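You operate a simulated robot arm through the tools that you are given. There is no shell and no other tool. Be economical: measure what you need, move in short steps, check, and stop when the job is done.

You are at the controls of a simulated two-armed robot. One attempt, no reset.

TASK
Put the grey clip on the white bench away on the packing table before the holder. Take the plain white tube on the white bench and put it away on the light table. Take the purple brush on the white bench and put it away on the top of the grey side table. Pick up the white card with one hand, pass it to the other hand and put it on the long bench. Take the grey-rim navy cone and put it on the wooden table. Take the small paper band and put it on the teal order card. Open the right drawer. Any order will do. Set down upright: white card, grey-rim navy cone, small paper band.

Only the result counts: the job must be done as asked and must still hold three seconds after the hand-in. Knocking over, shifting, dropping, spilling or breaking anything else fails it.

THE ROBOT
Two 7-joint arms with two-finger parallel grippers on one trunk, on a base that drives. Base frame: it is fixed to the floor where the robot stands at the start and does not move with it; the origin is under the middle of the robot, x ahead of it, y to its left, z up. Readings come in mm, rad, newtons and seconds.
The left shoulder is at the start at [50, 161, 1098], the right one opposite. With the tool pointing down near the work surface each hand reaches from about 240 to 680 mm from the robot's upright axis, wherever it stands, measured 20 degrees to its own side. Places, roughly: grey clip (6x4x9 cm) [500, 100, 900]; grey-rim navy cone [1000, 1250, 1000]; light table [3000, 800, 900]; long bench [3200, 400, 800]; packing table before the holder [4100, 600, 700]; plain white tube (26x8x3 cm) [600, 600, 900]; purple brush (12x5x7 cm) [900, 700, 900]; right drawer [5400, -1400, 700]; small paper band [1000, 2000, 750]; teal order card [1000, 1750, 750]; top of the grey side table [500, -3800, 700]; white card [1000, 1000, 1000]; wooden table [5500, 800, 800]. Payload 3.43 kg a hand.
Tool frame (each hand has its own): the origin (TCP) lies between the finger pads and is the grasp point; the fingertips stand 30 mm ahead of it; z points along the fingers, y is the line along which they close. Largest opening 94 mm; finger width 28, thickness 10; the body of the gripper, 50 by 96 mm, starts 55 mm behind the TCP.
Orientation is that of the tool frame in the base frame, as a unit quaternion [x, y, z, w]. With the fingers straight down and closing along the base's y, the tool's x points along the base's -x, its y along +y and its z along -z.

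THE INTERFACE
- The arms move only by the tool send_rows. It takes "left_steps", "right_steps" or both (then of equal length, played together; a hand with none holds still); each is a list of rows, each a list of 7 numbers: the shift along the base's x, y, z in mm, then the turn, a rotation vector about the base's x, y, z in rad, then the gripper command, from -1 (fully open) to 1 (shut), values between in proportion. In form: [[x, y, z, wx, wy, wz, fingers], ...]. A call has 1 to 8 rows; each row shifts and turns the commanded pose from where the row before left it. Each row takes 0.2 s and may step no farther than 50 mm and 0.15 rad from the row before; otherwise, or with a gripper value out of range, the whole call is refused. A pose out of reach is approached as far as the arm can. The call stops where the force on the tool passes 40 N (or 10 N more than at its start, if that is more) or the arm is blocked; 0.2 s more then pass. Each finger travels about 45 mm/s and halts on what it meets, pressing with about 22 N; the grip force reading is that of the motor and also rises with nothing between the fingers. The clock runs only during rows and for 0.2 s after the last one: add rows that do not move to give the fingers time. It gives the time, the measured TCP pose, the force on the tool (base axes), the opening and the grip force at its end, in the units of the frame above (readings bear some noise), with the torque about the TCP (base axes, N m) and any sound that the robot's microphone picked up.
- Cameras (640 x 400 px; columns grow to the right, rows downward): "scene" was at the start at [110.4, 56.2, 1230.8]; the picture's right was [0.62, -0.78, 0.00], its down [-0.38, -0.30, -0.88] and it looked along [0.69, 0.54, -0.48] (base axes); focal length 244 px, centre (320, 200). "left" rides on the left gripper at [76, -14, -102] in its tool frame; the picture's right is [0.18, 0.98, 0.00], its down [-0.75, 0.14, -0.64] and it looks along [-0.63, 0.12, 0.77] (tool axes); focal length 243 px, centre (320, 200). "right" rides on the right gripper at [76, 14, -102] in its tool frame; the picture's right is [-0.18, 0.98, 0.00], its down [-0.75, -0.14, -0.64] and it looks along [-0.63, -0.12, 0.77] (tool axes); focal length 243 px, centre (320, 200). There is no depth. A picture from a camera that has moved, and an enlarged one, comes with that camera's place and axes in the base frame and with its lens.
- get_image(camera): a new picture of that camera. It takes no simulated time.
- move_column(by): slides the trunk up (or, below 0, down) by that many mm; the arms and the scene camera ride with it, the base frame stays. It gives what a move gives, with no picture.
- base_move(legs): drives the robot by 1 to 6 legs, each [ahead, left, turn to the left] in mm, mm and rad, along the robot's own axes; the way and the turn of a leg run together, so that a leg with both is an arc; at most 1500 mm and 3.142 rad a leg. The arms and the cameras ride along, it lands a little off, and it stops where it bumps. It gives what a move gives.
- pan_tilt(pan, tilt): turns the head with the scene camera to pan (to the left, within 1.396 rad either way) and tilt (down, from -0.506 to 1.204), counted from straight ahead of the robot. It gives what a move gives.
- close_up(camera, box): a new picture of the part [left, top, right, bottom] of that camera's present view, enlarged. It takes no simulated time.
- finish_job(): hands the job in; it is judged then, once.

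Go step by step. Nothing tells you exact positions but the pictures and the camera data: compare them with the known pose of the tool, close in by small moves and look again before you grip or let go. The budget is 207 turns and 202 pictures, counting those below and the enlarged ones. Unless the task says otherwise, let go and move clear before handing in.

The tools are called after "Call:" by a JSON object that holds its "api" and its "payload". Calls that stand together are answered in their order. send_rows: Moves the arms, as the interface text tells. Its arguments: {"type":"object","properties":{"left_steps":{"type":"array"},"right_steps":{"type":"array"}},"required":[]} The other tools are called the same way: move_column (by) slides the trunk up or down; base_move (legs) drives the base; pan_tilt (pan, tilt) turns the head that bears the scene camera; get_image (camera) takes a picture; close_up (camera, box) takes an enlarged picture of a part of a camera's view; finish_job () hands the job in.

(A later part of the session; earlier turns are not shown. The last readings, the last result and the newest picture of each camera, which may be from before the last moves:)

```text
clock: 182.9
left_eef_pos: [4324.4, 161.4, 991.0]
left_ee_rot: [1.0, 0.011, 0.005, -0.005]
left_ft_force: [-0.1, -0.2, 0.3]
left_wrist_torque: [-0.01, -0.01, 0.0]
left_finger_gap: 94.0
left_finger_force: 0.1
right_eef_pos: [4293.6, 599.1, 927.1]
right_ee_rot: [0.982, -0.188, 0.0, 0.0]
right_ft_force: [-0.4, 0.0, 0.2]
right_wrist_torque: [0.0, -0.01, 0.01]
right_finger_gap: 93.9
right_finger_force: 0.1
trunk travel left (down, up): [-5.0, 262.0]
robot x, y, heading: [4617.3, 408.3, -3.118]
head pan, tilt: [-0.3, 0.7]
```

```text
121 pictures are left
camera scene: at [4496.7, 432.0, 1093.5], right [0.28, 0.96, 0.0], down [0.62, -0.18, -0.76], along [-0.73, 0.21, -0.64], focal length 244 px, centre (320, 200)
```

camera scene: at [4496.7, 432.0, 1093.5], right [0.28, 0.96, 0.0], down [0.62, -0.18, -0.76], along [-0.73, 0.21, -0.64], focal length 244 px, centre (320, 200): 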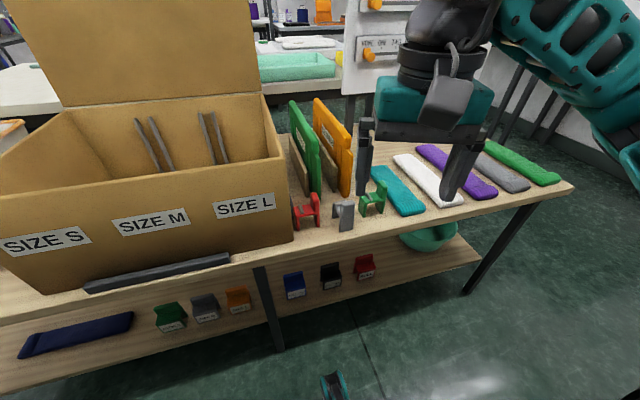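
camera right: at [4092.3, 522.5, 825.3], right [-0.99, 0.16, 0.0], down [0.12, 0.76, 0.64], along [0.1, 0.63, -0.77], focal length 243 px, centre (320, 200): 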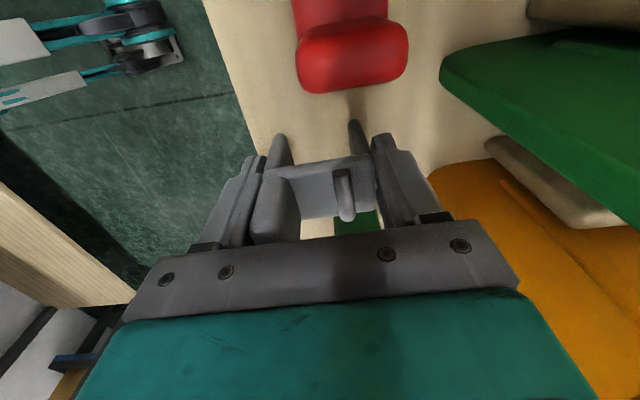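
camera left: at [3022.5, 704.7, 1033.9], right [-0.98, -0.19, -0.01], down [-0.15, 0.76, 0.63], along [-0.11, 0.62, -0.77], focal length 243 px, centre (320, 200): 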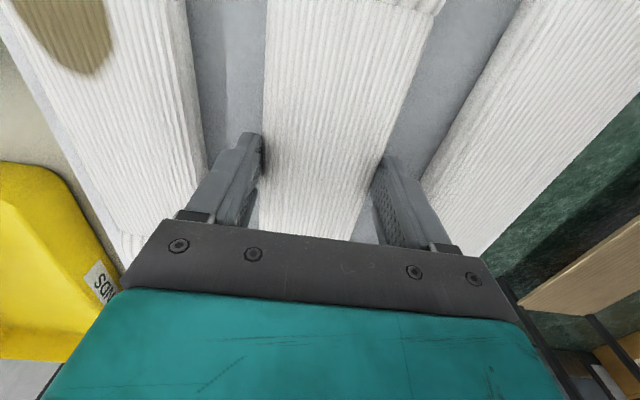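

Clip stands between the red and green ones. Next: the drawer. Raise trunk, slide back, and turn to face the desk.

Call:
{"api": "send_rows", "payload": {"right_steps": [[10, 0, 0, 0, 0, 0.14, -1], [0, 0, 0, 0, 0, 0.14, -1], [0, 0, 0, 0, 0, 0.11, -1]]}}

Call:
{"api": "move_column", "payload": {"by": 130}}

Call:
{"api": "base_move", "payload": {"legs": [[0, 1000, 0], [0, 600, 0], [160, 0, 0], [0, 0, 1.57], [0, 0, 1.55]]}}

Call:
{"api": "pan_tilt", "payload": {"pan": 0.0, "tilt": 0.5}}

Call:
{"api": "get_image", "payload": {"camera": "scene"}}

```text
clock: 183.8
left_eef_pos: [4324.6, 161.9, 991.7]
left_ee_rot: [1.0, 0.012, 0.006, -0.005]
left_ft_force: [0.0, 0.2, -0.4]
left_wrist_torque: [0.02, 0.0, -0.02]
left_finger_gap: 93.9
left_finger_force: 0.1
right_eef_pos: [4304.4, 599.7, 927.0]
right_ee_rot: [1.0, 0.005, 0.0, 0.0]
right_ft_force: [0.9, 0.0, -0.5]
right_wrist_torque: [0.04, -0.01, 0.01]
right_finger_gap: 93.9
right_finger_force: 0.0
trunk travel left (down, up): [-5.0, 262.0]
robot x, y, heading: [4618.9, 413.3, -3.123]
head pan, tilt: [-0.3, 0.7]
```

```text
clock: 185.3
left_eef_pos: [4325.0, 161.6, 1121.0]
left_ee_rot: [1.0, 0.011, 0.005, -0.004]
left_ft_force: [0.3, 0.6, 0.2]
left_wrist_torque: [0.0, 0.01, 0.01]
left_finger_gap: 94.1
left_finger_force: 0.2
right_eef_pos: [4304.8, 599.0, 1057.8]
right_ee_rot: [1.0, 0.004, 0.0, 0.0]
right_ft_force: [0.4, 0.5, 0.4]
right_wrist_torque: [0.04, 0.05, 0.04]
right_finger_gap: 93.9
right_finger_force: 0.0
trunk travel left (down, up): [-135.0, 132.0]
robot x, y, heading: [4621.9, 409.7, -3.12]
head pan, tilt: [-0.3, 0.7]
```

```text
clock: 202.1
left_eef_pos: [4793.2, -949.9, 1121.6]
left_ee_rot: [0.013, 1.0, -0.004, -0.005]
left_ft_force: [-0.5, 0.2, 0.1]
left_wrist_torque: [0.01, -0.01, -0.01]
left_finger_gap: 94.1
left_finger_force: 0.0
right_eef_pos: [4792.4, -1387.8, 1056.9]
right_ee_rot: [0.019, 1.0, -0.001, 0.0]
right_ft_force: [-0.8, 0.0, 0.6]
right_wrist_torque: [-0.01, 0.01, -0.03]
right_finger_gap: 94.0
right_finger_force: 0.1
trunk travel left (down, up): [-135.0, 132.0]
robot x, y, heading: [4489.8, -1187.4, -0.023]
head pan, tilt: [-0.3, 0.7]
```

```text
clock: 202.8
left_eef_pos: [4793.3, -950.6, 1121.0]
left_ee_rot: [0.013, 1.0, -0.005, -0.005]
left_ft_force: [0.2, 0.1, 0.1]
left_wrist_torque: [0.0, 0.01, -0.02]
left_finger_gap: 94.1
left_finger_force: 0.0
right_eef_pos: [4793.5, -1388.9, 1057.2]
right_ee_rot: [0.018, 1.0, -0.001, 0.001]
right_ft_force: [-0.9, 1.0, 0.3]
right_wrist_torque: [0.0, 0.0, 0.0]
right_finger_gap: 94.0
right_finger_force: 0.0
trunk travel left (down, up): [-135.0, 132.0]
robot x, y, heading: [4484.4, -1183.7, -0.029]
head pan, tilt: [0.0, 0.499]
```

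```text
120 pictures are left
camera scene: at [4617.5, -1188.2, 1241.1], right [-0.03, -1.0, 0.0], down [-0.48, 0.01, -0.88], along [0.88, -0.03, -0.48], focal length 244 px, centre (320, 200)
```

scene: 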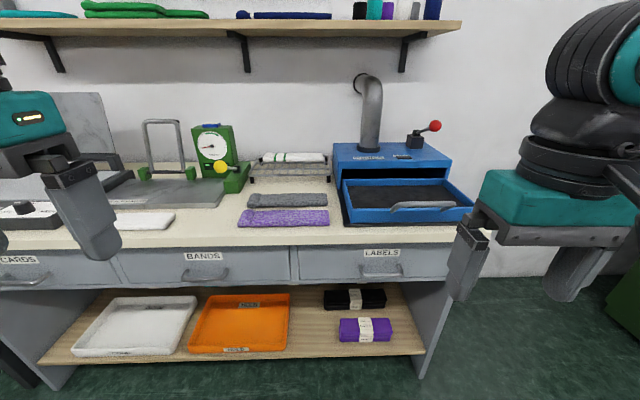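

The right ("LABELS") drawer handle is near [5095, −1365, 765]. Zoom to understand the handle.

Call:
{"api": "close_up", "payload": {"camera": "scene", "box": [320, 235, 440, 310]}}

Call:
{"api": "send_rows", "payload": {"right_steps": [[0, 0, 0, 0, 0, -0.145, -1], [0, 0, 0, 0, 0, -0.145, -1], [0, 0, 0, 0, 0, -0.145, -1], [0, 0, 0, 0, 0, -0.145, -1], [0, 0, 0, 0, 0, -0.145, -1], [0, 0, 0, 0, 0, -0.145, -1], [0, 0, 0, 0, 0, -0.145, -1], [0, 0, 0, 0, 0, -0.145, -1]]}}

Call:
{"api": "send_rows", "payload": {"right_steps": [[0, 0, 0, 0, 0, -0.145, -1], [0, 0, 0, 0, 0, -0.145, -1], [0, 0, 0, 0, 0, -0.105, -1], [-15, 0, -20, 0, -0.14, 0, -1], [-15, 0, -20, 0, -0.14, 0, -1], [-15, 0, -20, 0, -0.14, 0, -1], [-15, 0, -20, 0, -0.14, 0, -1], [-15, 0, -20, 0, -0.14, 0, -1]]}}

```text
5.33 times, centred on (380, 272) of scene
camera zoom: at [4617.5, -1188.2, 1241.1], right [-0.03, -1.0, 0.0], down [-0.48, 0.01, -0.88], along [0.88, -0.03, -0.48], focal length 1301 px, centre (0, -187)
```

zoom: 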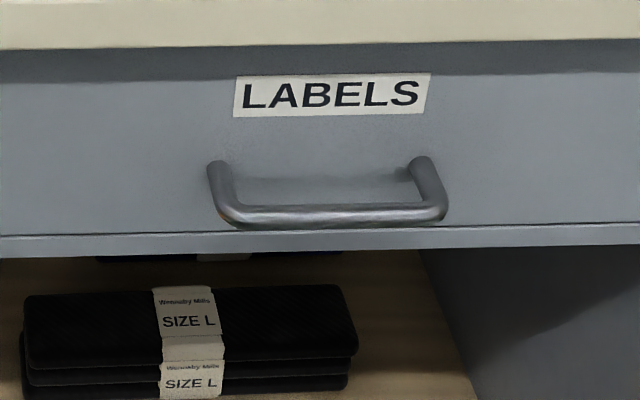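

```text
clock: 204.7
left_eef_pos: [4794.3, -950.0, 1121.5]
left_ee_rot: [0.012, 1.0, -0.005, -0.006]
left_ft_force: [0.5, -0.6, 0.1]
left_wrist_torque: [-0.03, -0.01, 0.03]
left_finger_gap: 94.0
left_finger_force: 0.0
right_eef_pos: [4792.3, -1388.0, 1055.8]
right_ee_rot: [0.566, 0.825, 0.0, -0.001]
right_ft_force: [-0.2, 0.2, 0.4]
right_wrist_torque: [0.02, 0.02, 0.0]
right_finger_gap: 93.9
right_finger_force: 0.1
trunk travel left (down, up): [-135.0, 132.0]
robot x, y, heading: [4488.0, -1180.7, -0.03]
head pan, tilt: [0.0, 0.499]
```

```text
clock: 206.4
left_eef_pos: [4793.7, -950.1, 1121.5]
left_ee_rot: [0.012, 1.0, -0.005, -0.006]
left_ft_force: [-0.6, 0.3, 0.2]
left_wrist_torque: [0.0, -0.01, 0.03]
left_finger_gap: 94.2
left_finger_force: 0.1
right_eef_pos: [4866.0, -1361.6, 1013.0]
right_ee_rot: [0.672, 0.657, 0.246, 0.239]
right_ft_force: [0.3, 0.3, 0.4]
right_wrist_torque: [0.03, 0.03, -0.01]
right_finger_gap: 94.1
right_finger_force: 0.1
right hand out of reach, approached as far as the arm can: row 5, 6, 7, 8
trunk travel left (down, up): [-135.0, 132.0]
robot x, y, heading: [4485.5, -1189.0, -0.027]
head pan, tilt: [0.0, 0.499]
```

The wrist is too near the body when pitched; I'll extend forward while finishing the pitch.

Call:
{"api": "send_rows", "payload": {"right_steps": [[45, 0, 0, 0, 0, 0, -1], [45, 0, 0, 0, 0, 0, -1], [20, 0, 0, 0, -0.145, 0, -1], [20, 0, 0, 0, -0.145, 0, -1], [20, 0, 0, 0, -0.145, 0, -1], [0, 0, 0, 0, -0.145, 0, -1], [0, 0, 0, 0, -0.145, 0, -1], [0, 0, 0, 0, -0.145, 0, -1]]}}

Call:
{"api": "get_image", "payload": {"camera": "right"}}

Call:
{"api": "get_image", "payload": {"camera": "scene"}}

```text
clock: 208.2
left_eef_pos: [4792.6, -950.7, 1120.8]
left_ee_rot: [0.013, 1.0, -0.005, -0.005]
left_ft_force: [0.1, -0.4, 0.2]
left_wrist_torque: [0.0, -0.02, 0.03]
left_finger_gap: 93.9
left_finger_force: 0.1
right_eef_pos: [5014.4, -1362.4, 1014.3]
right_ee_rot: [0.593, 0.58, 0.399, 0.39]
right_ft_force: [0.1, 0.6, 0.5]
right_wrist_torque: [0.01, 0.0, -0.05]
right_finger_gap: 94.0
right_finger_force: 0.0
right hand out of reach, approached as far as the arm can: row 6, 7, 8
trunk travel left (down, up): [-135.0, 132.0]
robot x, y, heading: [4486.3, -1183.5, -0.029]
head pan, tilt: [0.0, 0.499]
```

```text
118 pictures are left
camera right: at [4926.0, -1287.6, 1067.0], right [0.37, -0.21, 0.91], down [-0.65, -0.75, 0.1], along [0.66, -0.63, -0.41], focal length 243 px, centre (320, 200)
```

right: 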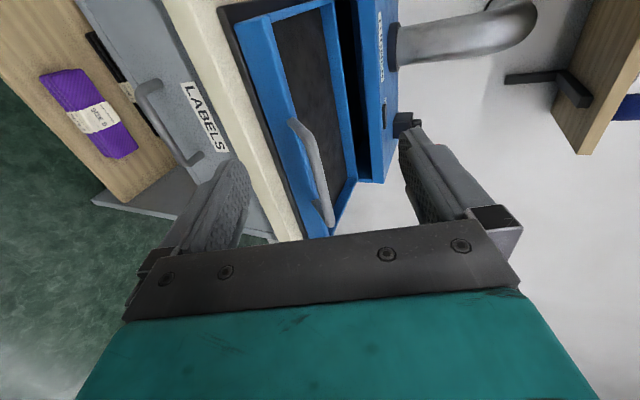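

```text
117 pictures are left
camera scene: at [4617.5, -1188.1, 1241.2], right [-0.03, -1.0, 0.0], down [-0.48, 0.01, -0.88], along [0.88, -0.02, -0.48], focal length 244 px, centre (320, 200)
```

scene: 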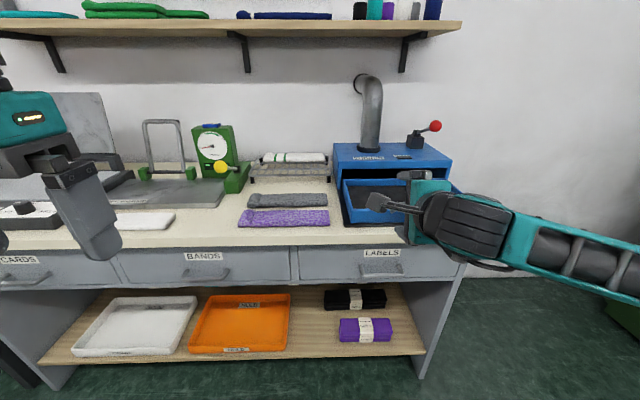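

I'll lower the trunk so the forearm is more level, then correct the pose near the handle.

Call:
{"api": "send_rows", "payload": {"right_steps": [[-40, 0, 0, 0, 0, 0, -1], [0, 0, 0, 0, 0, 0, -1]]}}

Call:
{"api": "move_column", "payload": {"by": -125}}

Call:
{"api": "send_rows", "payload": {"right_steps": [[-20, 0, -25, 0, 0, 0, -1], [0, 0, -25, 0, -0.05, 0, -1], [0, 0, -25, 0, -0.05, 0, -1], [0, 0, 0, 0, 0, 0, -1]]}}

Call:
{"api": "get_image", "payload": {"camera": "right"}}

Call:
{"api": "get_image", "payload": {"camera": "scene"}}

```text
clock: 208.8
left_eef_pos: [4794.6, -951.0, 1120.9]
left_ee_rot: [0.012, 1.0, -0.004, -0.005]
left_ft_force: [-0.1, 0.0, 0.2]
left_wrist_torque: [0.01, 0.01, 0.02]
left_finger_gap: 94.0
left_finger_force: 0.1
right_eef_pos: [4972.6, -1363.2, 1015.1]
right_ee_rot: [0.594, 0.58, 0.399, 0.39]
right_ft_force: [-1.1, -0.2, 0.2]
right_wrist_torque: [0.0, 0.0, -0.04]
right_finger_gap: 93.9
right_finger_force: 0.0
trunk travel left (down, up): [-135.0, 132.0]
robot x, y, heading: [4484.7, -1183.0, -0.027]
head pan, tilt: [0.0, 0.499]
```

```text
clock: 210.4
left_eef_pos: [4793.9, -950.5, 996.6]
left_ee_rot: [0.012, 1.0, -0.004, -0.005]
left_ft_force: [-0.4, 0.7, 0.1]
left_wrist_torque: [0.02, -0.01, 0.0]
left_finger_gap: 94.1
left_finger_force: 0.0
right_eef_pos: [4974.1, -1361.6, 888.5]
right_ee_rot: [0.594, 0.581, 0.398, 0.389]
right_ft_force: [0.2, 1.1, -0.8]
right_wrist_torque: [0.0, -0.01, -0.02]
right_finger_gap: 94.0
right_finger_force: 0.1
trunk travel left (down, up): [-10.0, 257.0]
robot x, y, heading: [4486.5, -1185.2, -0.022]
head pan, tilt: [0.0, 0.499]
```

```text
clock: 211.4
left_eef_pos: [4794.4, -951.1, 996.4]
left_ee_rot: [0.012, 1.0, -0.004, -0.005]
left_ft_force: [0.7, 0.4, -0.3]
left_wrist_torque: [-0.06, 0.0, -0.01]
left_finger_gap: 94.2
left_finger_force: 0.1
right_eef_pos: [4949.7, -1319.0, 843.7]
right_ee_rot: [0.576, 0.56, 0.425, 0.418]
right_ft_force: [-0.3, 1.0, -0.8]
right_wrist_torque: [-0.01, 0.01, 0.0]
right_finger_gap: 94.1
right_finger_force: 0.1
right hand out of reach, approached as far as the arm can: row 1, 2, 3
trunk travel left (down, up): [-10.0, 257.0]
robot x, y, heading: [4486.6, -1182.4, -0.03]
head pan, tilt: [0.0, 0.499]
```

```text
116 pictures are left
camera right: at [4856.9, -1243.7, 887.7], right [0.28, -0.21, 0.94], down [-0.66, -0.75, 0.03], along [0.69, -0.63, -0.35], focal length 243 px, centre (320, 200)
```

right: 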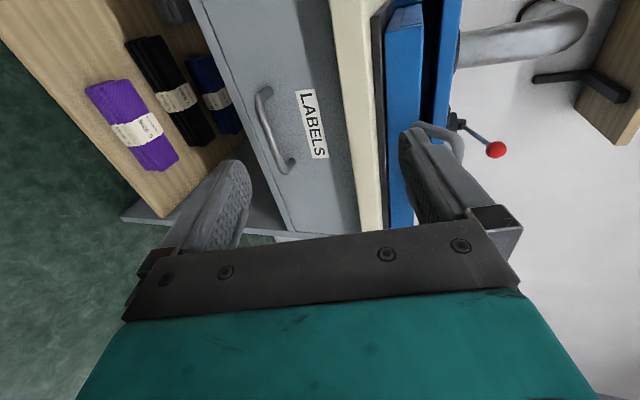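

```text
115 pictures are left
camera scene: at [4617.5, -1188.0, 1116.2], right [-0.03, -1.0, 0.0], down [-0.48, 0.01, -0.88], along [0.88, -0.02, -0.48], focal length 244 px, centre (320, 200)
```

scene: 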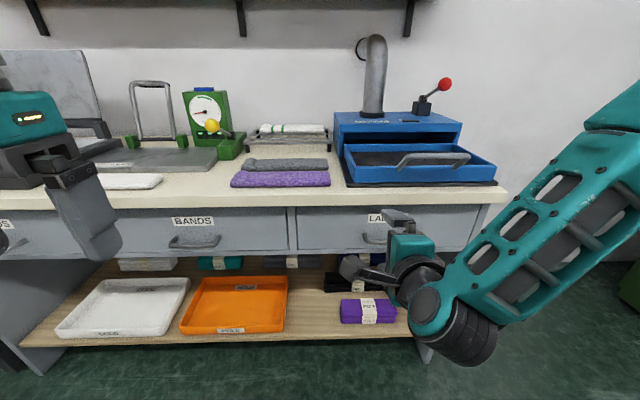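

Triangulating, the handle bar is near [5140, −1378, 700] and the drawer face at x≈5172. Move in front of it.

Call:
{"api": "send_rows", "payload": {"right_steps": [[20, -15, -25, 0, 0, 0, -0.2], [20, -15, -25, 0, 0, 0, -0.2], [20, -15, -25, 0, 0, 0, -0.2], [20, -10, -20, 0, 0, 0, -0.2], [0, 0, -20, 0, 0, 0, -0.2], [0, 0, 0, 0, 0, 0, -0.2]]}}

Call:
{"api": "get_image", "payload": {"camera": "right"}}

Call:
{"api": "get_image", "payload": {"camera": "scene"}}

```text
clock: 212.8
left_eef_pos: [4793.4, -950.3, 996.0]
left_ee_rot: [0.013, 1.0, -0.005, -0.005]
left_ft_force: [0.1, 0.0, 0.0]
left_wrist_torque: [-0.02, 0.0, 0.02]
left_finger_gap: 93.9
left_finger_force: 0.1
right_eef_pos: [5027.7, -1278.3, 786.5]
right_ee_rot: [0.575, 0.56, 0.425, 0.419]
right_ft_force: [0.2, 0.5, -0.6]
right_wrist_torque: [-0.01, -0.01, 0.01]
right_finger_gap: 56.6
right_finger_force: 0.0
right hand out of reach, approached as far as the arm can: row 1, 2, 3, 4, 5
trunk travel left (down, up): [-10.0, 257.0]
robot x, y, heading: [4486.7, -1183.8, -0.033]
head pan, tilt: [0.0, 0.499]
```

```text
114 pictures are left
camera right: at [4935.1, -1203.0, 830.9], right [0.28, -0.21, 0.94], down [-0.66, -0.75, 0.03], along [0.69, -0.63, -0.35], focal length 243 px, centre (320, 200)
```

right: 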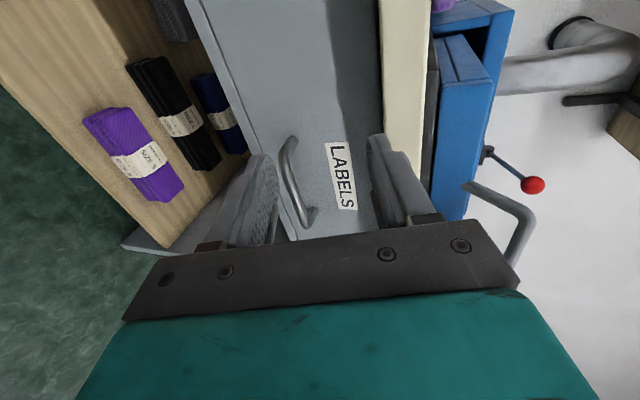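

```text
113 pictures are left
camera scene: at [4617.5, -1188.1, 1116.2], right [-0.03, -1.0, 0.0], down [-0.48, 0.01, -0.88], along [0.88, -0.02, -0.48], focal length 244 px, centre (320, 200)
```

scene: 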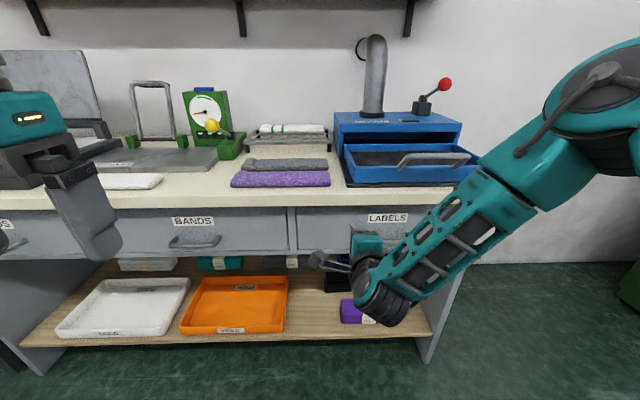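

The arm can't hold this orientation so far right. I'll shift the base right ~120 mm so the handle is more in front, and retry.

Call:
{"api": "base_move", "payload": {"legs": [[0, -120, 0.03]]}}

Call:
{"api": "send_rows", "payload": {"right_steps": [[0, 0, -30, 0, 0, 0, -0.2], [10, 0, -30, 0, 0, 0, -0.2], [10, 0, -20, 0, 0, 0, -0.2], [0, 0, 0, 0, 0, 0, -0.2]]}}

Call:
{"api": "get_image", "payload": {"camera": "right"}}

```text
clock: 214.0
left_eef_pos: [4784.6, -1061.8, 996.2]
left_ee_rot: [-0.003, 1.0, -0.004, -0.004]
left_ft_force: [0.1, -0.2, 0.0]
left_wrist_torque: [0.02, 0.03, 0.01]
left_finger_gap: 94.1
left_finger_force: 0.0
right_eef_pos: [5028.9, -1382.2, 786.0]
right_ee_rot: [0.567, 0.568, 0.431, 0.412]
right_ft_force: [0.1, -0.2, 0.5]
right_wrist_torque: [0.03, 0.02, 0.0]
right_finger_gap: 56.6
right_finger_force: 0.1
trunk travel left (down, up): [-10.0, 257.0]
robot x, y, heading: [4485.7, -1306.1, 0.002]
head pan, tilt: [0.0, 0.499]
```

```text
clock: 215.0
left_eef_pos: [4784.8, -1061.7, 996.2]
left_ee_rot: [-0.002, 1.0, -0.004, -0.005]
left_ft_force: [-0.7, 0.0, 0.2]
left_wrist_torque: [0.0, -0.04, -0.01]
left_finger_gap: 93.9
left_finger_force: 0.1
right_eef_pos: [5047.2, -1347.2, 727.8]
right_ee_rot: [0.569, 0.567, 0.429, 0.413]
right_ft_force: [-0.3, 0.3, -0.2]
right_wrist_torque: [0.0, 0.01, -0.01]
right_finger_gap: 56.3
right_finger_force: 0.1
right hand out of reach, approached as far as the arm can: row 1, 2, 3
trunk travel left (down, up): [-10.0, 257.0]
robot x, y, heading: [4488.6, -1303.6, 0.002]
head pan, tilt: [0.0, 0.499]
```

```text
112 pictures are left
camera right: at [4952.5, -1273.4, 772.5], right [0.29, -0.2, 0.94], down [-0.65, -0.76, 0.04], along [0.71, -0.62, -0.35], focal length 243 px, centre (320, 200)
```

right: 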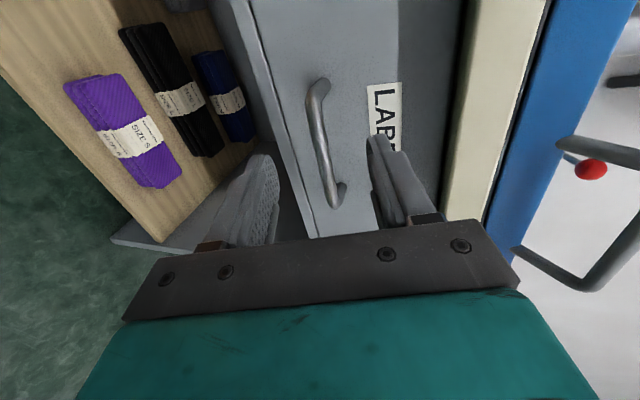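

The handle is now aligned ahead of the fingers ([5140, −1367, 697]). Advance along the tool axis.

Call:
{"api": "send_rows", "payload": {"right_steps": [[20, 0, -5, 0, 0, 0, 0.0], [20, 0, -6, 0, 0, 0, 0.0], [15, 0, -4, 0, 0, 0, 0.0], [0, 0, 0, 0, 0, 0, 0.0]]}}

Call:
{"api": "get_image", "payload": {"camera": "right"}}

Call:
{"api": "get_image", "payload": {"camera": "scene"}}

```text
clock: 216.0
left_eef_pos: [4785.5, -1060.7, 997.0]
left_ee_rot: [-0.003, 1.0, -0.005, -0.005]
left_ft_force: [0.1, 0.3, 0.8]
left_wrist_torque: [0.01, 0.01, 0.03]
left_finger_gap: 94.0
left_finger_force: 0.1
right_eef_pos: [5102.1, -1340.3, 718.8]
right_ee_rot: [0.569, 0.568, 0.428, 0.412]
right_ft_force: [-0.3, 0.3, -0.2]
right_wrist_torque: [0.0, 0.01, -0.04]
right_finger_gap: 46.9
right_finger_force: 0.0
right hand out of reach, approached as far as the arm can: row 2
trunk travel left (down, up): [-10.0, 257.0]
robot x, y, heading: [4485.1, -1302.9, -0.001]
head pan, tilt: [0.0, 0.499]
```

```text
111 pictures are left
camera right: at [5007.9, -1266.5, 762.5], right [0.29, -0.2, 0.94], down [-0.65, -0.76, 0.04], along [0.71, -0.62, -0.35], focal length 243 px, centre (320, 200)
```

right: 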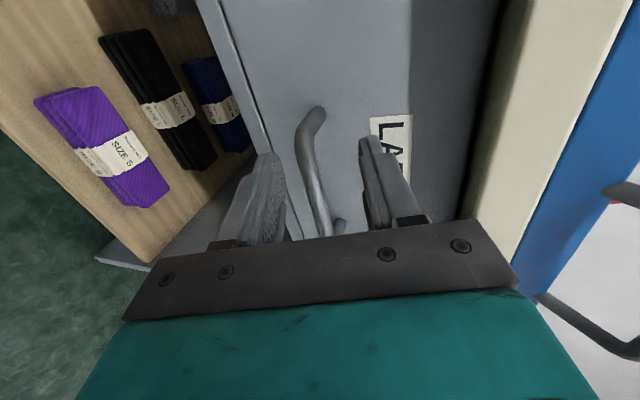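

```text
110 pictures are left
camera scene: at [4615.9, -1303.6, 1116.2], right [0.0, -1.0, 0.0], down [-0.48, 0.0, -0.88], along [0.88, 0.0, -0.48], focal length 244 px, centre (320, 200)
```

scene: 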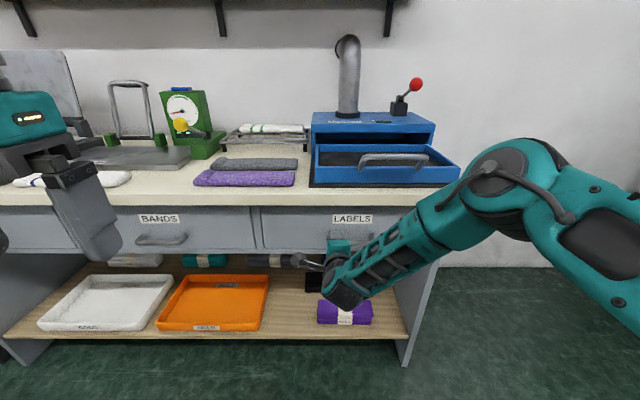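

Call:
{"api": "send_rows", "payload": {"right_steps": [[12, 0, -5, 0, 0, 0, 0.0], [8, 0, -3, 0, 0, 0, 0.0], [0, 0, 0, 0, 0, 0, 0.5], [0, 0, 0, 0, 0, 0, 1], [0, 0, 0, 0, 0, 0, 1], [0, 0, 0, 0, 0, 0, 1]]}}

Call:
{"api": "get_image", "payload": {"camera": "right"}}

```text
clock: 217.4
left_eef_pos: [4787.2, -1061.2, 994.8]
left_ee_rot: [-0.003, 1.0, -0.004, -0.007]
left_ft_force: [0.1, -0.1, -0.1]
left_wrist_torque: [0.01, -0.02, 0.01]
left_finger_gap: 94.2
left_finger_force: 0.1
right_eef_pos: [5119.3, -1339.0, 701.5]
right_ee_rot: [0.574, 0.573, 0.422, 0.405]
right_ft_force: [-5.2, -1.8, -31.4]
right_wrist_torque: [-0.1, 0.88, -0.33]
right_finger_gap: 14.4
right_finger_force: 44.9
right hand out of reach, approached as far as the arm can: row 2
trunk travel left (down, up): [-10.0, 257.0]
robot x, y, heading: [4488.8, -1301.0, -0.001]
head pan, tilt: [0.0, 0.499]
```

```text
109 pictures are left
camera right: at [5026.5, -1265.4, 748.6], right [0.31, -0.2, 0.93], down [-0.64, -0.76, 0.05], along [0.7, -0.62, -0.37], focal length 243 px, centre (320, 200)
```

right: 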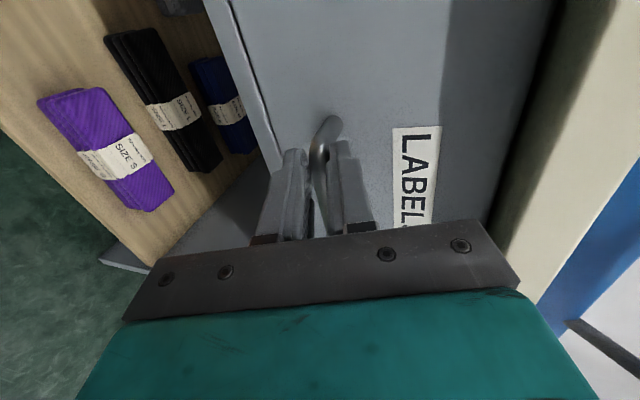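

Gripped the bar (14 mm gap). Ease the vertical load, then pull by driving the base straight back.

Call:
{"api": "send_rows", "payload": {"right_steps": [[0, 0, -4, 0, 0, 0, 1], [0, 0, -3, 0, 0, 0, 1], [0, 0, 0, 0, 0, 0, 1]]}}

Call:
{"api": "base_move", "payload": {"legs": [[-60, 0, 0]]}}

Call:
{"api": "get_image", "payload": {"camera": "right"}}

Call:
{"api": "get_image", "payload": {"camera": "scene"}}

```text
clock: 218.2
left_eef_pos: [4785.8, -1063.3, 996.0]
left_ee_rot: [-0.002, 1.0, -0.004, -0.005]
left_ft_force: [0.5, 0.1, -0.4]
left_wrist_torque: [0.0, -0.01, 0.0]
left_finger_gap: 94.1
left_finger_force: 0.1
right_eef_pos: [5118.6, -1339.1, 700.9]
right_ee_rot: [0.574, 0.569, 0.422, 0.41]
right_ft_force: [-20.6, -19.5, -17.7]
right_wrist_torque: [0.16, 0.66, 0.47]
right_finger_gap: 14.1
right_finger_force: 44.8
right hand out of reach, approached as far as the arm can: row 2
trunk travel left (down, up): [-10.0, 257.0]
robot x, y, heading: [4481.2, -1305.6, 0.003]
head pan, tilt: [0.0, 0.499]
```

```text
clock: 219.2
left_eef_pos: [4728.2, -1061.7, 995.8]
left_ee_rot: [-0.002, 1.0, -0.005, -0.007]
left_ft_force: [0.5, 0.2, -0.3]
left_wrist_torque: [0.02, 0.02, -0.03]
left_finger_gap: 94.0
left_finger_force: 0.0
right_eef_pos: [5064.2, -1337.7, 700.9]
right_ee_rot: [0.573, 0.569, 0.423, 0.411]
right_ft_force: [-0.4, -16.2, -26.1]
right_wrist_torque: [-0.1, 0.57, -0.53]
right_finger_gap: 14.1
right_finger_force: 45.0
trunk travel left (down, up): [-10.0, 257.0]
robot x, y, heading: [4432.3, -1303.2, 0.002]
head pan, tilt: [0.0, 0.499]
```

```text
108 pictures are left
camera right: at [4970.0, -1264.1, 747.1], right [0.3, -0.2, 0.93], down [-0.65, -0.76, 0.05], along [0.7, -0.62, -0.36], focal length 243 px, centre (320, 200)
```

right: 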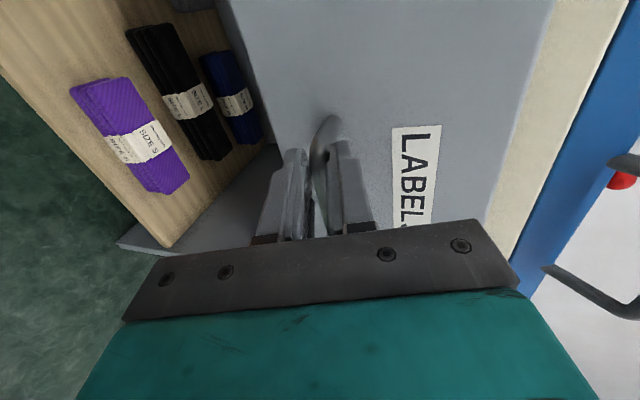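

```text
107 pictures are left
camera scene: at [4559.2, -1304.7, 1115.8], right [0.0, -1.0, 0.0], down [-0.48, 0.0, -0.88], along [0.88, 0.0, -0.48], focal length 244 px, centre (320, 200)
```

scene: 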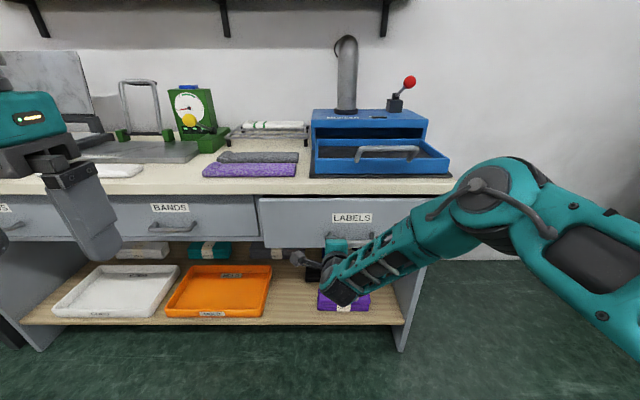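

The drawer is opening. Pull further.

Call:
{"api": "base_move", "payload": {"legs": [[-180, 0, 0]]}}

Call:
{"api": "get_image", "payload": {"camera": "scene"}}

```text
clock: 220.7
left_eef_pos: [4544.2, -1061.6, 996.0]
left_ee_rot: [-0.003, 1.0, -0.004, -0.006]
left_ft_force: [0.9, 0.7, -0.1]
left_wrist_torque: [0.0, 0.02, -0.01]
left_finger_gap: 94.0
left_finger_force: 0.0
right_eef_pos: [4880.4, -1339.0, 700.7]
right_ee_rot: [0.573, 0.568, 0.423, 0.412]
right_ft_force: [1.5, -8.3, -13.7]
right_wrist_torque: [-0.13, 0.25, -0.6]
right_finger_gap: 14.1
right_finger_force: 44.9
trunk travel left (down, up): [-10.0, 257.0]
robot x, y, heading: [4243.8, -1307.9, 0.006]
head pan, tilt: [0.0, 0.499]
```

```text
106 pictures are left
camera scene: at [4376.2, -1304.5, 1115.9], right [0.0, -1.0, 0.0], down [-0.48, 0.0, -0.88], along [0.88, 0.0, -0.48], focal length 244 px, centre (320, 200)
```

scene: 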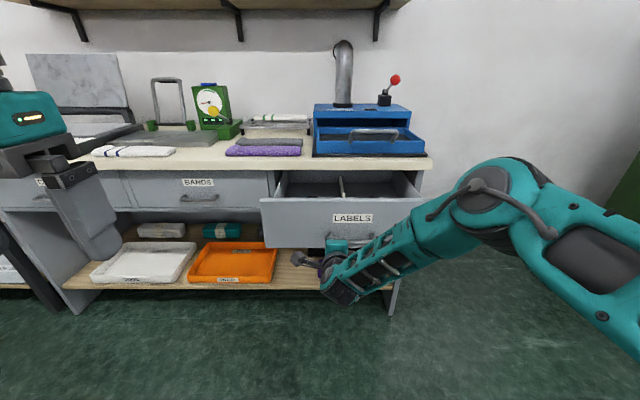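

Open about 240 mm. Try a bit more to see whether it has reached its stop.

Call:
{"api": "base_move", "payload": {"legs": [[-60, 0, 0]]}}

```text
clock: 221.7
left_eef_pos: [4484.4, -1061.0, 996.7]
left_ee_rot: [-0.004, 1.0, -0.004, -0.005]
left_ft_force: [0.5, -0.1, -1.3]
left_wrist_torque: [0.0, 0.03, -0.05]
left_finger_gap: 94.1
left_finger_force: 0.0
right_eef_pos: [4819.4, -1337.9, 701.2]
right_ee_rot: [0.572, 0.57, 0.423, 0.41]
right_ft_force: [-1.0, 2.0, -6.4]
right_wrist_torque: [0.18, 0.0, -0.12]
right_finger_gap: 13.9
right_finger_force: 45.0
trunk travel left (down, up): [-10.0, 257.0]
robot x, y, heading: [4185.4, -1305.4, 0.004]
head pan, tilt: [0.0, 0.499]
```

300 mm open; release and back off.

Call:
{"api": "send_rows", "payload": {"right_steps": [[0, 0, 0, 0, 0, 0, 0.2], [0, 0, 0, 0, 0, 0, -0.2], [0, 0, 0, 0, 0, 0, -0.2], [0, 0, 0, 0, 0, 0, -0.2]]}}

Call:
{"api": "base_move", "payload": {"legs": [[-150, 0, 0]]}}

Call:
{"api": "get_image", "payload": {"camera": "scene"}}

```text
clock: 222.7
left_eef_pos: [4483.9, -1062.3, 995.5]
left_ee_rot: [-0.004, 1.0, -0.004, -0.006]
left_ft_force: [0.3, 0.1, 0.7]
left_wrist_torque: [0.0, -0.01, 0.01]
left_finger_gap: 94.2
left_finger_force: 0.1
right_eef_pos: [4819.4, -1338.7, 701.9]
right_ee_rot: [0.573, 0.568, 0.424, 0.411]
right_ft_force: [-0.2, 0.2, -0.3]
right_wrist_torque: [0.05, -0.03, 0.04]
right_finger_gap: 56.5
right_finger_force: 0.1
trunk travel left (down, up): [-10.0, 257.0]
robot x, y, heading: [4184.4, -1303.1, 0.007]
head pan, tilt: [0.0, 0.499]
```

```text
clock: 224.0
left_eef_pos: [4363.0, -1062.8, 996.4]
left_ee_rot: [-0.003, 1.0, -0.005, -0.004]
left_ft_force: [0.3, 0.3, -0.3]
left_wrist_torque: [0.0, -0.03, -0.03]
left_finger_gap: 93.9
left_finger_force: 0.1
right_eef_pos: [4699.1, -1339.7, 701.4]
right_ee_rot: [0.574, 0.569, 0.422, 0.411]
right_ft_force: [0.3, -0.4, 0.2]
right_wrist_torque: [0.01, 0.01, 0.01]
right_finger_gap: 56.1
right_finger_force: 0.0
trunk travel left (down, up): [-10.0, 257.0]
robot x, y, heading: [4065.4, -1306.5, 0.001]
head pan, tilt: [0.0, 0.499]
stopped in leg 1: the robot was blocked; the commanded pose is now the measured one
```

```text
105 pictures are left
camera scene: at [4194.0, -1304.7, 1116.1], right [0.0, -1.0, 0.0], down [-0.48, 0.0, -0.88], along [0.88, 0.0, -0.48], focal length 244 px, centre (320, 200)
```

scene: 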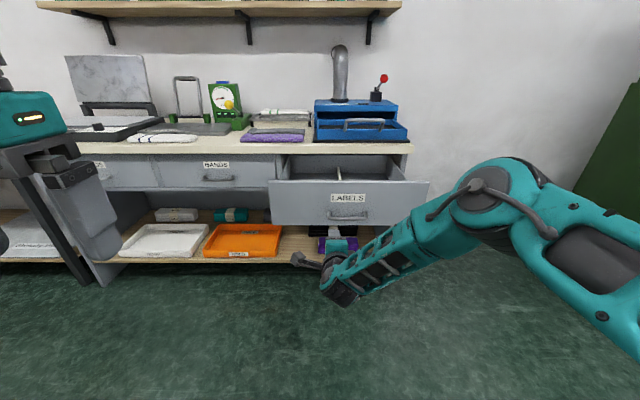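

Drawer is open. Something blocked behind; move forward a little and look to the right.

Call:
{"api": "base_move", "payload": {"legs": [[60, 0, 0]]}}

Call:
{"api": "pan_tilt", "payload": {"pan": -1.39, "tilt": 0.7}}

Call:
{"api": "get_image", "payload": {"camera": "scene"}}

Call:
{"api": "pan_tilt", "payload": {"pan": 1.39, "tilt": 0.6}}

Call:
{"api": "get_image", "payload": {"camera": "scene"}}

```text
clock: 224.9
left_eef_pos: [4423.0, -1062.0, 996.8]
left_ee_rot: [-0.003, 1.0, -0.004, -0.005]
left_ft_force: [-0.2, -0.7, 0.0]
left_wrist_torque: [0.0, 0.01, 0.0]
left_finger_gap: 93.9
left_finger_force: 0.1
right_eef_pos: [4759.3, -1340.6, 701.7]
right_ee_rot: [0.574, 0.568, 0.423, 0.412]
right_ft_force: [0.2, 1.2, 0.4]
right_wrist_torque: [-0.04, -0.01, -0.03]
right_finger_gap: 56.1
right_finger_force: 0.0
trunk travel left (down, up): [-10.0, 257.0]
robot x, y, heading: [4119.4, -1301.4, 0.005]
head pan, tilt: [0.0, 0.499]
```

```text
clock: 226.5
left_eef_pos: [4424.9, -1062.7, 995.8]
left_ee_rot: [-0.002, 1.0, -0.004, -0.005]
left_ft_force: [-0.1, 0.3, -0.2]
left_wrist_torque: [0.01, 0.02, 0.01]
left_finger_gap: 94.0
left_finger_force: 0.0
right_eef_pos: [4759.1, -1339.6, 701.4]
right_ee_rot: [0.574, 0.568, 0.422, 0.412]
right_ft_force: [-0.5, 0.4, 0.7]
right_wrist_torque: [-0.02, -0.02, -0.02]
right_finger_gap: 56.1
right_finger_force: 0.0
trunk travel left (down, up): [-10.0, 257.0]
robot x, y, heading: [4121.8, -1303.5, -0.002]
head pan, tilt: [-1.389, 0.7]
```

```text
104 pictures are left
camera scene: at [4178.8, -1388.3, 1098.5], right [-0.98, -0.18, 0.0], down [-0.12, 0.63, -0.77], along [0.14, -0.75, -0.64], focal length 244 px, centre (320, 200)
```

scene: 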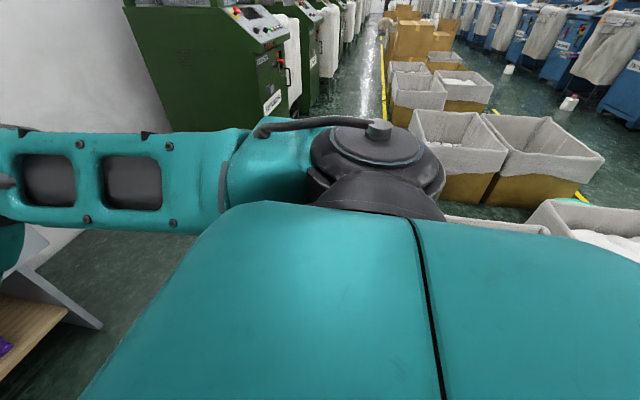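

```text
clock: 228.9
left_eef_pos: [4423.1, -1061.8, 996.7]
left_ee_rot: [-0.002, 1.0, -0.005, -0.006]
left_ft_force: [0.5, 0.2, 0.2]
left_wrist_torque: [0.01, -0.02, -0.02]
left_finger_gap: 93.9
left_finger_force: 0.1
right_eef_pos: [4757.8, -1340.3, 701.0]
right_ee_rot: [0.573, 0.569, 0.422, 0.412]
right_ft_force: [1.0, 0.3, -0.4]
right_wrist_torque: [0.0, -0.02, -0.02]
right_finger_gap: 56.3
right_finger_force: 0.1
trunk travel left (down, up): [-10.0, 257.0]
robot x, y, heading: [4120.1, -1305.8, 0.005]
head pan, tilt: [1.389, 0.6]
```

```text
103 pictures are left
camera scene: at [4179.3, -1217.9, 1107.1], right [0.98, -0.18, 0.0], down [-0.1, -0.56, -0.83], along [0.15, 0.81, -0.56], focal length 244 px, centre (320, 200)
```

scene: 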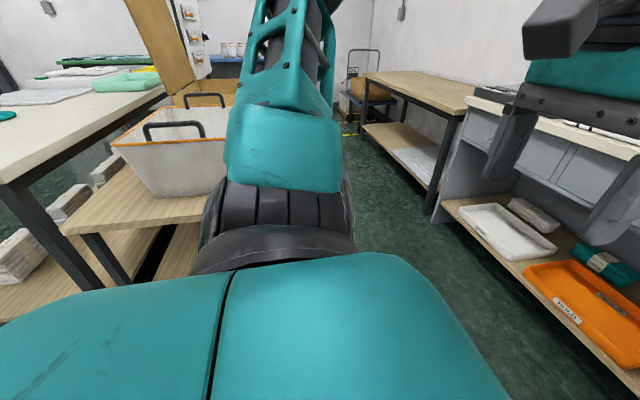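

The rear bumped near the bins. I'll restore the right hand to pointing down, raise the trunk, and retrace my known path.

Call:
{"api": "send_rows", "payload": {"right_steps": [[-20, 0, 40, 0, 0.14, 0, -1], [-20, 0, 40, 0, 0.14, 0, -1], [-20, 0, 40, 0, 0.14, 0, -1], [-20, 0, 40, 0, 0.14, 0, -1], [-20, 0, 30, 0, 0.14, 0, -1], [-20, 0, 30, 0, 0.14, 0, -1], [-20, 0, 0, 0, 0.14, 0, -1], [-20, 0, 0, 0, 0.14, 0, -1]]}}

Call:
{"api": "send_rows", "payload": {"right_steps": [[0, 0, 0, 0, 0.14, 0, -1], [-20, 0, 0, 0, 0.03, 0.1, -1], [-30, 0, 0, 0, 0, 0.14, -1], [-30, 0, 0, 0, 0, 0.14, -1], [-30, 0, 0, 0, 0, 0.14, -1], [-30, 0, 0, 0, 0, 0.14, -1], [0, 0, 0, 0, 0, 0.14, -1], [0, 0, 0, 0, 0, 0.14, -1]]}}

Call:
{"api": "move_column", "payload": {"by": 125}}

```text
clock: 230.7
left_eef_pos: [4423.0, -1063.0, 995.9]
left_ee_rot: [-0.003, 1.0, -0.005, -0.005]
left_ft_force: [0.0, -0.3, 0.0]
left_wrist_torque: [0.02, 0.03, -0.01]
left_finger_gap: 93.9
left_finger_force: 0.1
right_eef_pos: [4599.4, -1340.2, 921.9]
right_ee_rot: [0.71, 0.701, 0.052, 0.045]
right_ft_force: [-0.4, 0.0, -0.2]
right_wrist_torque: [-0.01, 0.01, 0.02]
right_finger_gap: 94.1
right_finger_force: 0.0
trunk travel left (down, up): [-10.0, 257.0]
robot x, y, heading: [4123.3, -1307.8, 0.006]
head pan, tilt: [1.389, 0.6]
```

```text
clock: 232.5
left_eef_pos: [4423.8, -1062.1, 995.3]
left_ee_rot: [-0.003, 1.0, -0.004, -0.005]
left_ft_force: [0.6, -0.4, 0.1]
left_wrist_torque: [-0.01, 0.01, -0.02]
left_finger_gap: 93.5
left_finger_force: 0.1
right_eef_pos: [4458.5, -1337.8, 921.2]
right_ee_rot: [0.317, 0.948, -0.011, -0.008]
right_ft_force: [-1.0, -0.3, -0.1]
right_wrist_torque: [0.0, -0.01, -0.01]
right_finger_gap: 93.9
right_finger_force: 0.0
trunk travel left (down, up): [-10.0, 257.0]
robot x, y, heading: [4121.5, -1307.2, 0.003]
head pan, tilt: [1.389, 0.6]
```

```text
clock: 234.1
left_eef_pos: [4424.4, -1063.0, 1121.7]
left_ee_rot: [-0.003, 1.0, -0.005, -0.005]
left_ft_force: [0.1, -0.4, -0.1]
left_wrist_torque: [-0.04, 0.02, 0.02]
left_finger_gap: 94.1
left_finger_force: 0.0
right_eef_pos: [4459.9, -1337.9, 1046.4]
right_ee_rot: [0.317, 0.948, -0.012, -0.009]
right_ft_force: [-0.1, 0.3, 0.0]
right_wrist_torque: [-0.03, -0.01, 0.03]
right_finger_gap: 94.1
right_finger_force: 0.0
trunk travel left (down, up): [-135.0, 132.0]
robot x, y, heading: [4122.7, -1303.9, 0.0]
head pan, tilt: [1.389, 0.6]
```

Call:
{"api": "send_rows", "payload": {"right_steps": [[0, 0, 0, 0, 0, 0.13, -1], [0, 0, 0, 0, 0, 0.13, -1], [0, 0, 0, 0, 0, 0.13, -1], [0, 0, 0, 0, 0, 0.13, -1], [-20, -20, 0, 0, 0, 0.125, -1]]}}

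Call:
{"api": "base_move", "payload": {"legs": [[0, 115, 0], [-1000, 0, 0], [-940, 0, 0], [0, 190, 0], [0, 0, 1.57]]}}

Call:
{"api": "pan_tilt", "payload": {"pan": 1.3, "tilt": 0.4}}

Call:
{"api": "get_image", "payload": {"camera": "scene"}}

```text
clock: 235.3
left_eef_pos: [4423.8, -1063.0, 1122.3]
left_ee_rot: [-0.003, 1.0, -0.004, -0.005]
left_ft_force: [-0.4, 0.0, -0.6]
left_wrist_torque: [-0.03, 0.01, 0.0]
left_finger_gap: 93.8
left_finger_force: 0.1
right_eef_pos: [4437.7, -1359.6, 1046.5]
right_ee_rot: [-0.001, 1.0, -0.014, -0.004]
right_ft_force: [0.3, -0.4, -0.9]
right_wrist_torque: [-0.05, -0.02, 0.03]
right_finger_gap: 94.2
right_finger_force: 0.1
trunk travel left (down, up): [-135.0, 132.0]
robot x, y, heading: [4123.7, -1304.4, 0.002]
head pan, tilt: [1.389, 0.6]
```

```text
clock: 250.7
left_eef_pos: [1956.4, -699.2, 1121.4]
left_ee_rot: [0.709, -0.705, 0.007, 0.0]
left_ft_force: [-0.7, 0.0, 0.4]
left_wrist_torque: [0.01, 0.04, 0.01]
left_finger_gap: 93.8
left_finger_force: 0.0
right_eef_pos: [2253.1, -685.4, 1046.2]
right_ee_rot: [-0.707, 0.707, -0.013, 0.006]
right_ft_force: [1.1, -0.4, -0.2]
right_wrist_torque: [0.04, -0.02, 0.0]
right_finger_gap: 94.1
right_finger_force: 0.0
trunk travel left (down, up): [-135.0, 132.0]
robot x, y, heading: [2200.6, -995.1, 1.573]
head pan, tilt: [1.389, 0.6]
```

```text
clock: 251.4
left_eef_pos: [1954.6, -698.7, 1121.2]
left_ee_rot: [0.709, -0.705, 0.007, 0.001]
left_ft_force: [0.8, 0.8, 0.8]
left_wrist_torque: [0.01, -0.03, 0.03]
left_finger_gap: 94.0
left_finger_force: 0.1
right_eef_pos: [2252.0, -686.2, 1046.9]
right_ee_rot: [0.707, -0.707, 0.013, -0.006]
right_ft_force: [1.4, -0.6, -0.1]
right_wrist_torque: [0.0, 0.0, 0.03]
right_finger_gap: 93.9
right_finger_force: 0.0
trunk travel left (down, up): [-135.0, 132.0]
robot x, y, heading: [2196.7, -997.1, 1.574]
head pan, tilt: [1.3, 0.4]
```

```text
102 pictures are left
camera scene: at [2107.9, -934.7, 1250.3], right [0.27, 0.96, 0.0], down [0.38, -0.1, -0.92], along [-0.89, 0.24, -0.39], focal length 244 px, centre (320, 200)
```

scene: 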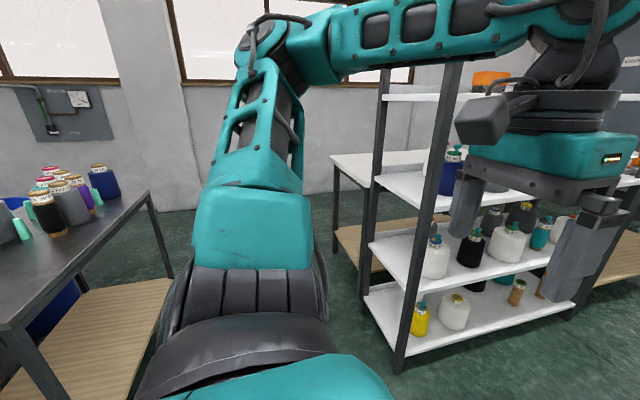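

Route clear; slide left (−x) through the aisle, turn back to heading 0, and slide to the bench's left part.

Call:
{"api": "base_move", "payload": {"legs": [[0, 1200, 0], [0, 1110, 0], [100, 0, 0], [0, 0, -1.57], [0, 1200, 0]]}}

Call:
{"api": "base_move", "payload": {"legs": [[0, 650, 0]]}}

Call:
{"api": "pan_tilt", "payload": {"pan": 0.6, "tilt": 0.4}}

Call:
{"api": "get_image", "payload": {"camera": "scene"}}

```text
clock: 273.1
left_eef_pos: [168.0, 522.5, 1121.6]
left_ee_rot: [-0.008, 1.0, -0.005, -0.005]
left_ft_force: [-0.2, 0.7, 1.3]
left_wrist_torque: [-0.01, 0.02, 0.0]
left_finger_gap: 93.8
left_finger_force: 0.1
right_eef_pos: [186.3, 224.4, 1046.3]
right_ee_rot: [-0.004, 1.0, -0.014, -0.004]
right_ft_force: [-0.1, 0.0, 0.6]
right_wrist_torque: [0.01, -0.02, 0.02]
right_finger_gap: 93.8
right_finger_force: 0.1
trunk travel left (down, up): [-135.0, 132.0]
robot x, y, heading: [-127.9, 277.3, 0.011]
head pan, tilt: [1.3, 0.4]
```

```text
clock: 276.7
left_eef_pos: [165.9, 1165.1, 1121.7]
left_ee_rot: [-0.005, 1.0, -0.006, -0.005]
left_ft_force: [-0.2, 0.5, 0.0]
left_wrist_torque: [-0.02, -0.02, 0.03]
left_finger_gap: 94.1
left_finger_force: 0.0
right_eef_pos: [181.3, 867.7, 1045.7]
right_ee_rot: [-0.001, 1.0, -0.015, -0.004]
right_ft_force: [0.9, 0.1, 0.2]
right_wrist_torque: [0.01, -0.01, -0.03]
right_finger_gap: 93.9
right_finger_force: 0.0
trunk travel left (down, up): [-135.0, 132.0]
robot x, y, heading: [-130.2, 921.7, -0.001]
head pan, tilt: [1.3, 0.4]
```

```text
clock: 277.7
left_eef_pos: [167.1, 1164.3, 1121.8]
left_ee_rot: [-0.004, 1.0, -0.005, -0.005]
left_ft_force: [-0.2, -0.2, 0.0]
left_wrist_torque: [-0.02, 0.0, -0.02]
left_finger_gap: 93.8
left_finger_force: 0.0
right_eef_pos: [181.5, 868.0, 1046.3]
right_ee_rot: [-0.001, 1.0, -0.014, -0.005]
right_ft_force: [-0.2, 0.2, 0.0]
right_wrist_torque: [-0.01, 0.0, 0.01]
right_finger_gap: 94.2
right_finger_force: 0.0
trunk travel left (down, up): [-135.0, 132.0]
robot x, y, heading: [-134.6, 922.7, 0.006]
head pan, tilt: [0.6, 0.4]
```

```text
101 pictures are left
camera scene: at [-17.5, 974.6, 1250.3], right [0.57, -0.82, 0.0], down [-0.32, -0.22, -0.92], along [0.76, 0.52, -0.39], focal length 244 px, centre (320, 200)
```

scene: 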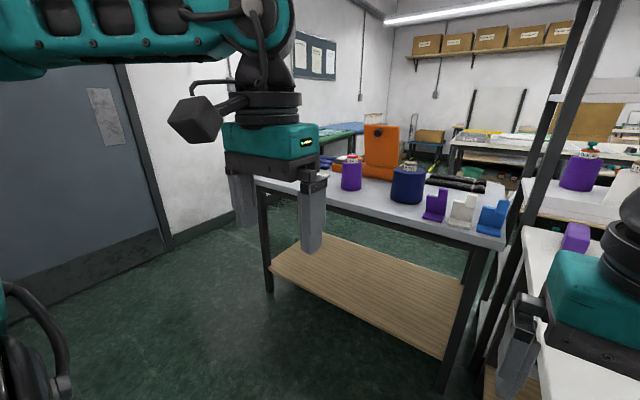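

Call:
{"api": "close_up", "payload": {"camera": "scene", "box": [310, 110, 530, 250]}}

Call:
{"api": "base_move", "payload": {"legs": [[420, 330, 0]]}}

Call:
{"api": "pan_tilt", "payload": {"pan": 0.0, "tilt": 0.45}}

Call:
{"api": "get_image", "payload": {"camera": "scene"}}

```text
2.86 times, centred on (420, 180) of scene
camera zoom: at [-17.5, 974.6, 1250.3], right [0.57, -0.82, 0.0], down [-0.32, -0.22, -0.92], along [0.76, 0.52, -0.39], focal length 697 px, centre (34, 257)
```

zoom: 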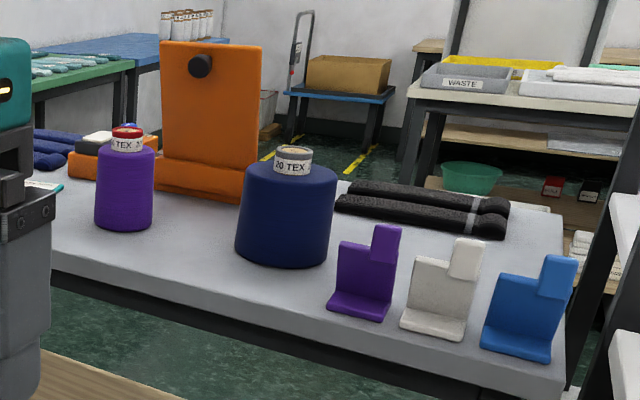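

```text
clock: 280.8
left_eef_pos: [583.8, 1499.3, 1120.7]
left_ee_rot: [-0.006, 1.0, -0.004, -0.006]
left_ft_force: [0.1, 0.2, -0.2]
left_wrist_torque: [-0.03, 0.02, 0.0]
left_finger_gap: 94.1
left_finger_force: 0.0
right_eef_pos: [599.8, 1202.3, 1046.2]
right_ee_rot: [-0.002, 1.0, -0.014, -0.004]
right_ft_force: [0.7, -0.5, 0.8]
right_wrist_torque: [0.01, 0.03, 0.01]
right_finger_gap: 93.9
right_finger_force: 0.0
trunk travel left (down, up): [-135.0, 132.0]
robot x, y, heading: [287.1, 1256.3, 0.005]
head pan, tilt: [0.6, 0.4]
```

```text
clock: 281.8
left_eef_pos: [582.7, 1498.4, 1122.0]
left_ee_rot: [-0.006, 1.0, -0.005, -0.005]
left_ft_force: [0.1, 0.7, -0.3]
left_wrist_torque: [0.03, -0.01, 0.02]
left_finger_gap: 93.7
left_finger_force: 0.1
right_eef_pos: [598.5, 1201.2, 1045.1]
right_ee_rot: [-0.003, 1.0, -0.015, -0.005]
right_ft_force: [0.0, 0.6, -0.1]
right_wrist_torque: [0.0, 0.02, 0.0]
right_finger_gap: 94.1
right_finger_force: 0.1
trunk travel left (down, up): [-135.0, 132.0]
robot x, y, heading: [285.2, 1255.9, 0.006]
head pan, tilt: [0.0, 0.45]
```

```text
99 pictures are left
camera scene: at [416.2, 1255.5, 1245.7], right [0.01, -1.0, 0.0], down [-0.44, 0.0, -0.9], along [0.9, 0.01, -0.44], focal length 244 px, centre (320, 200)
```

scene: 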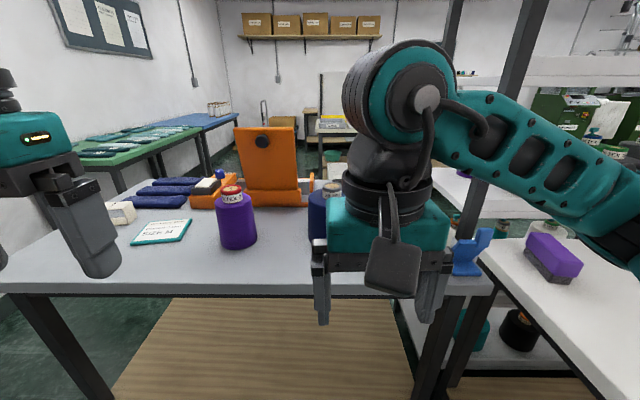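

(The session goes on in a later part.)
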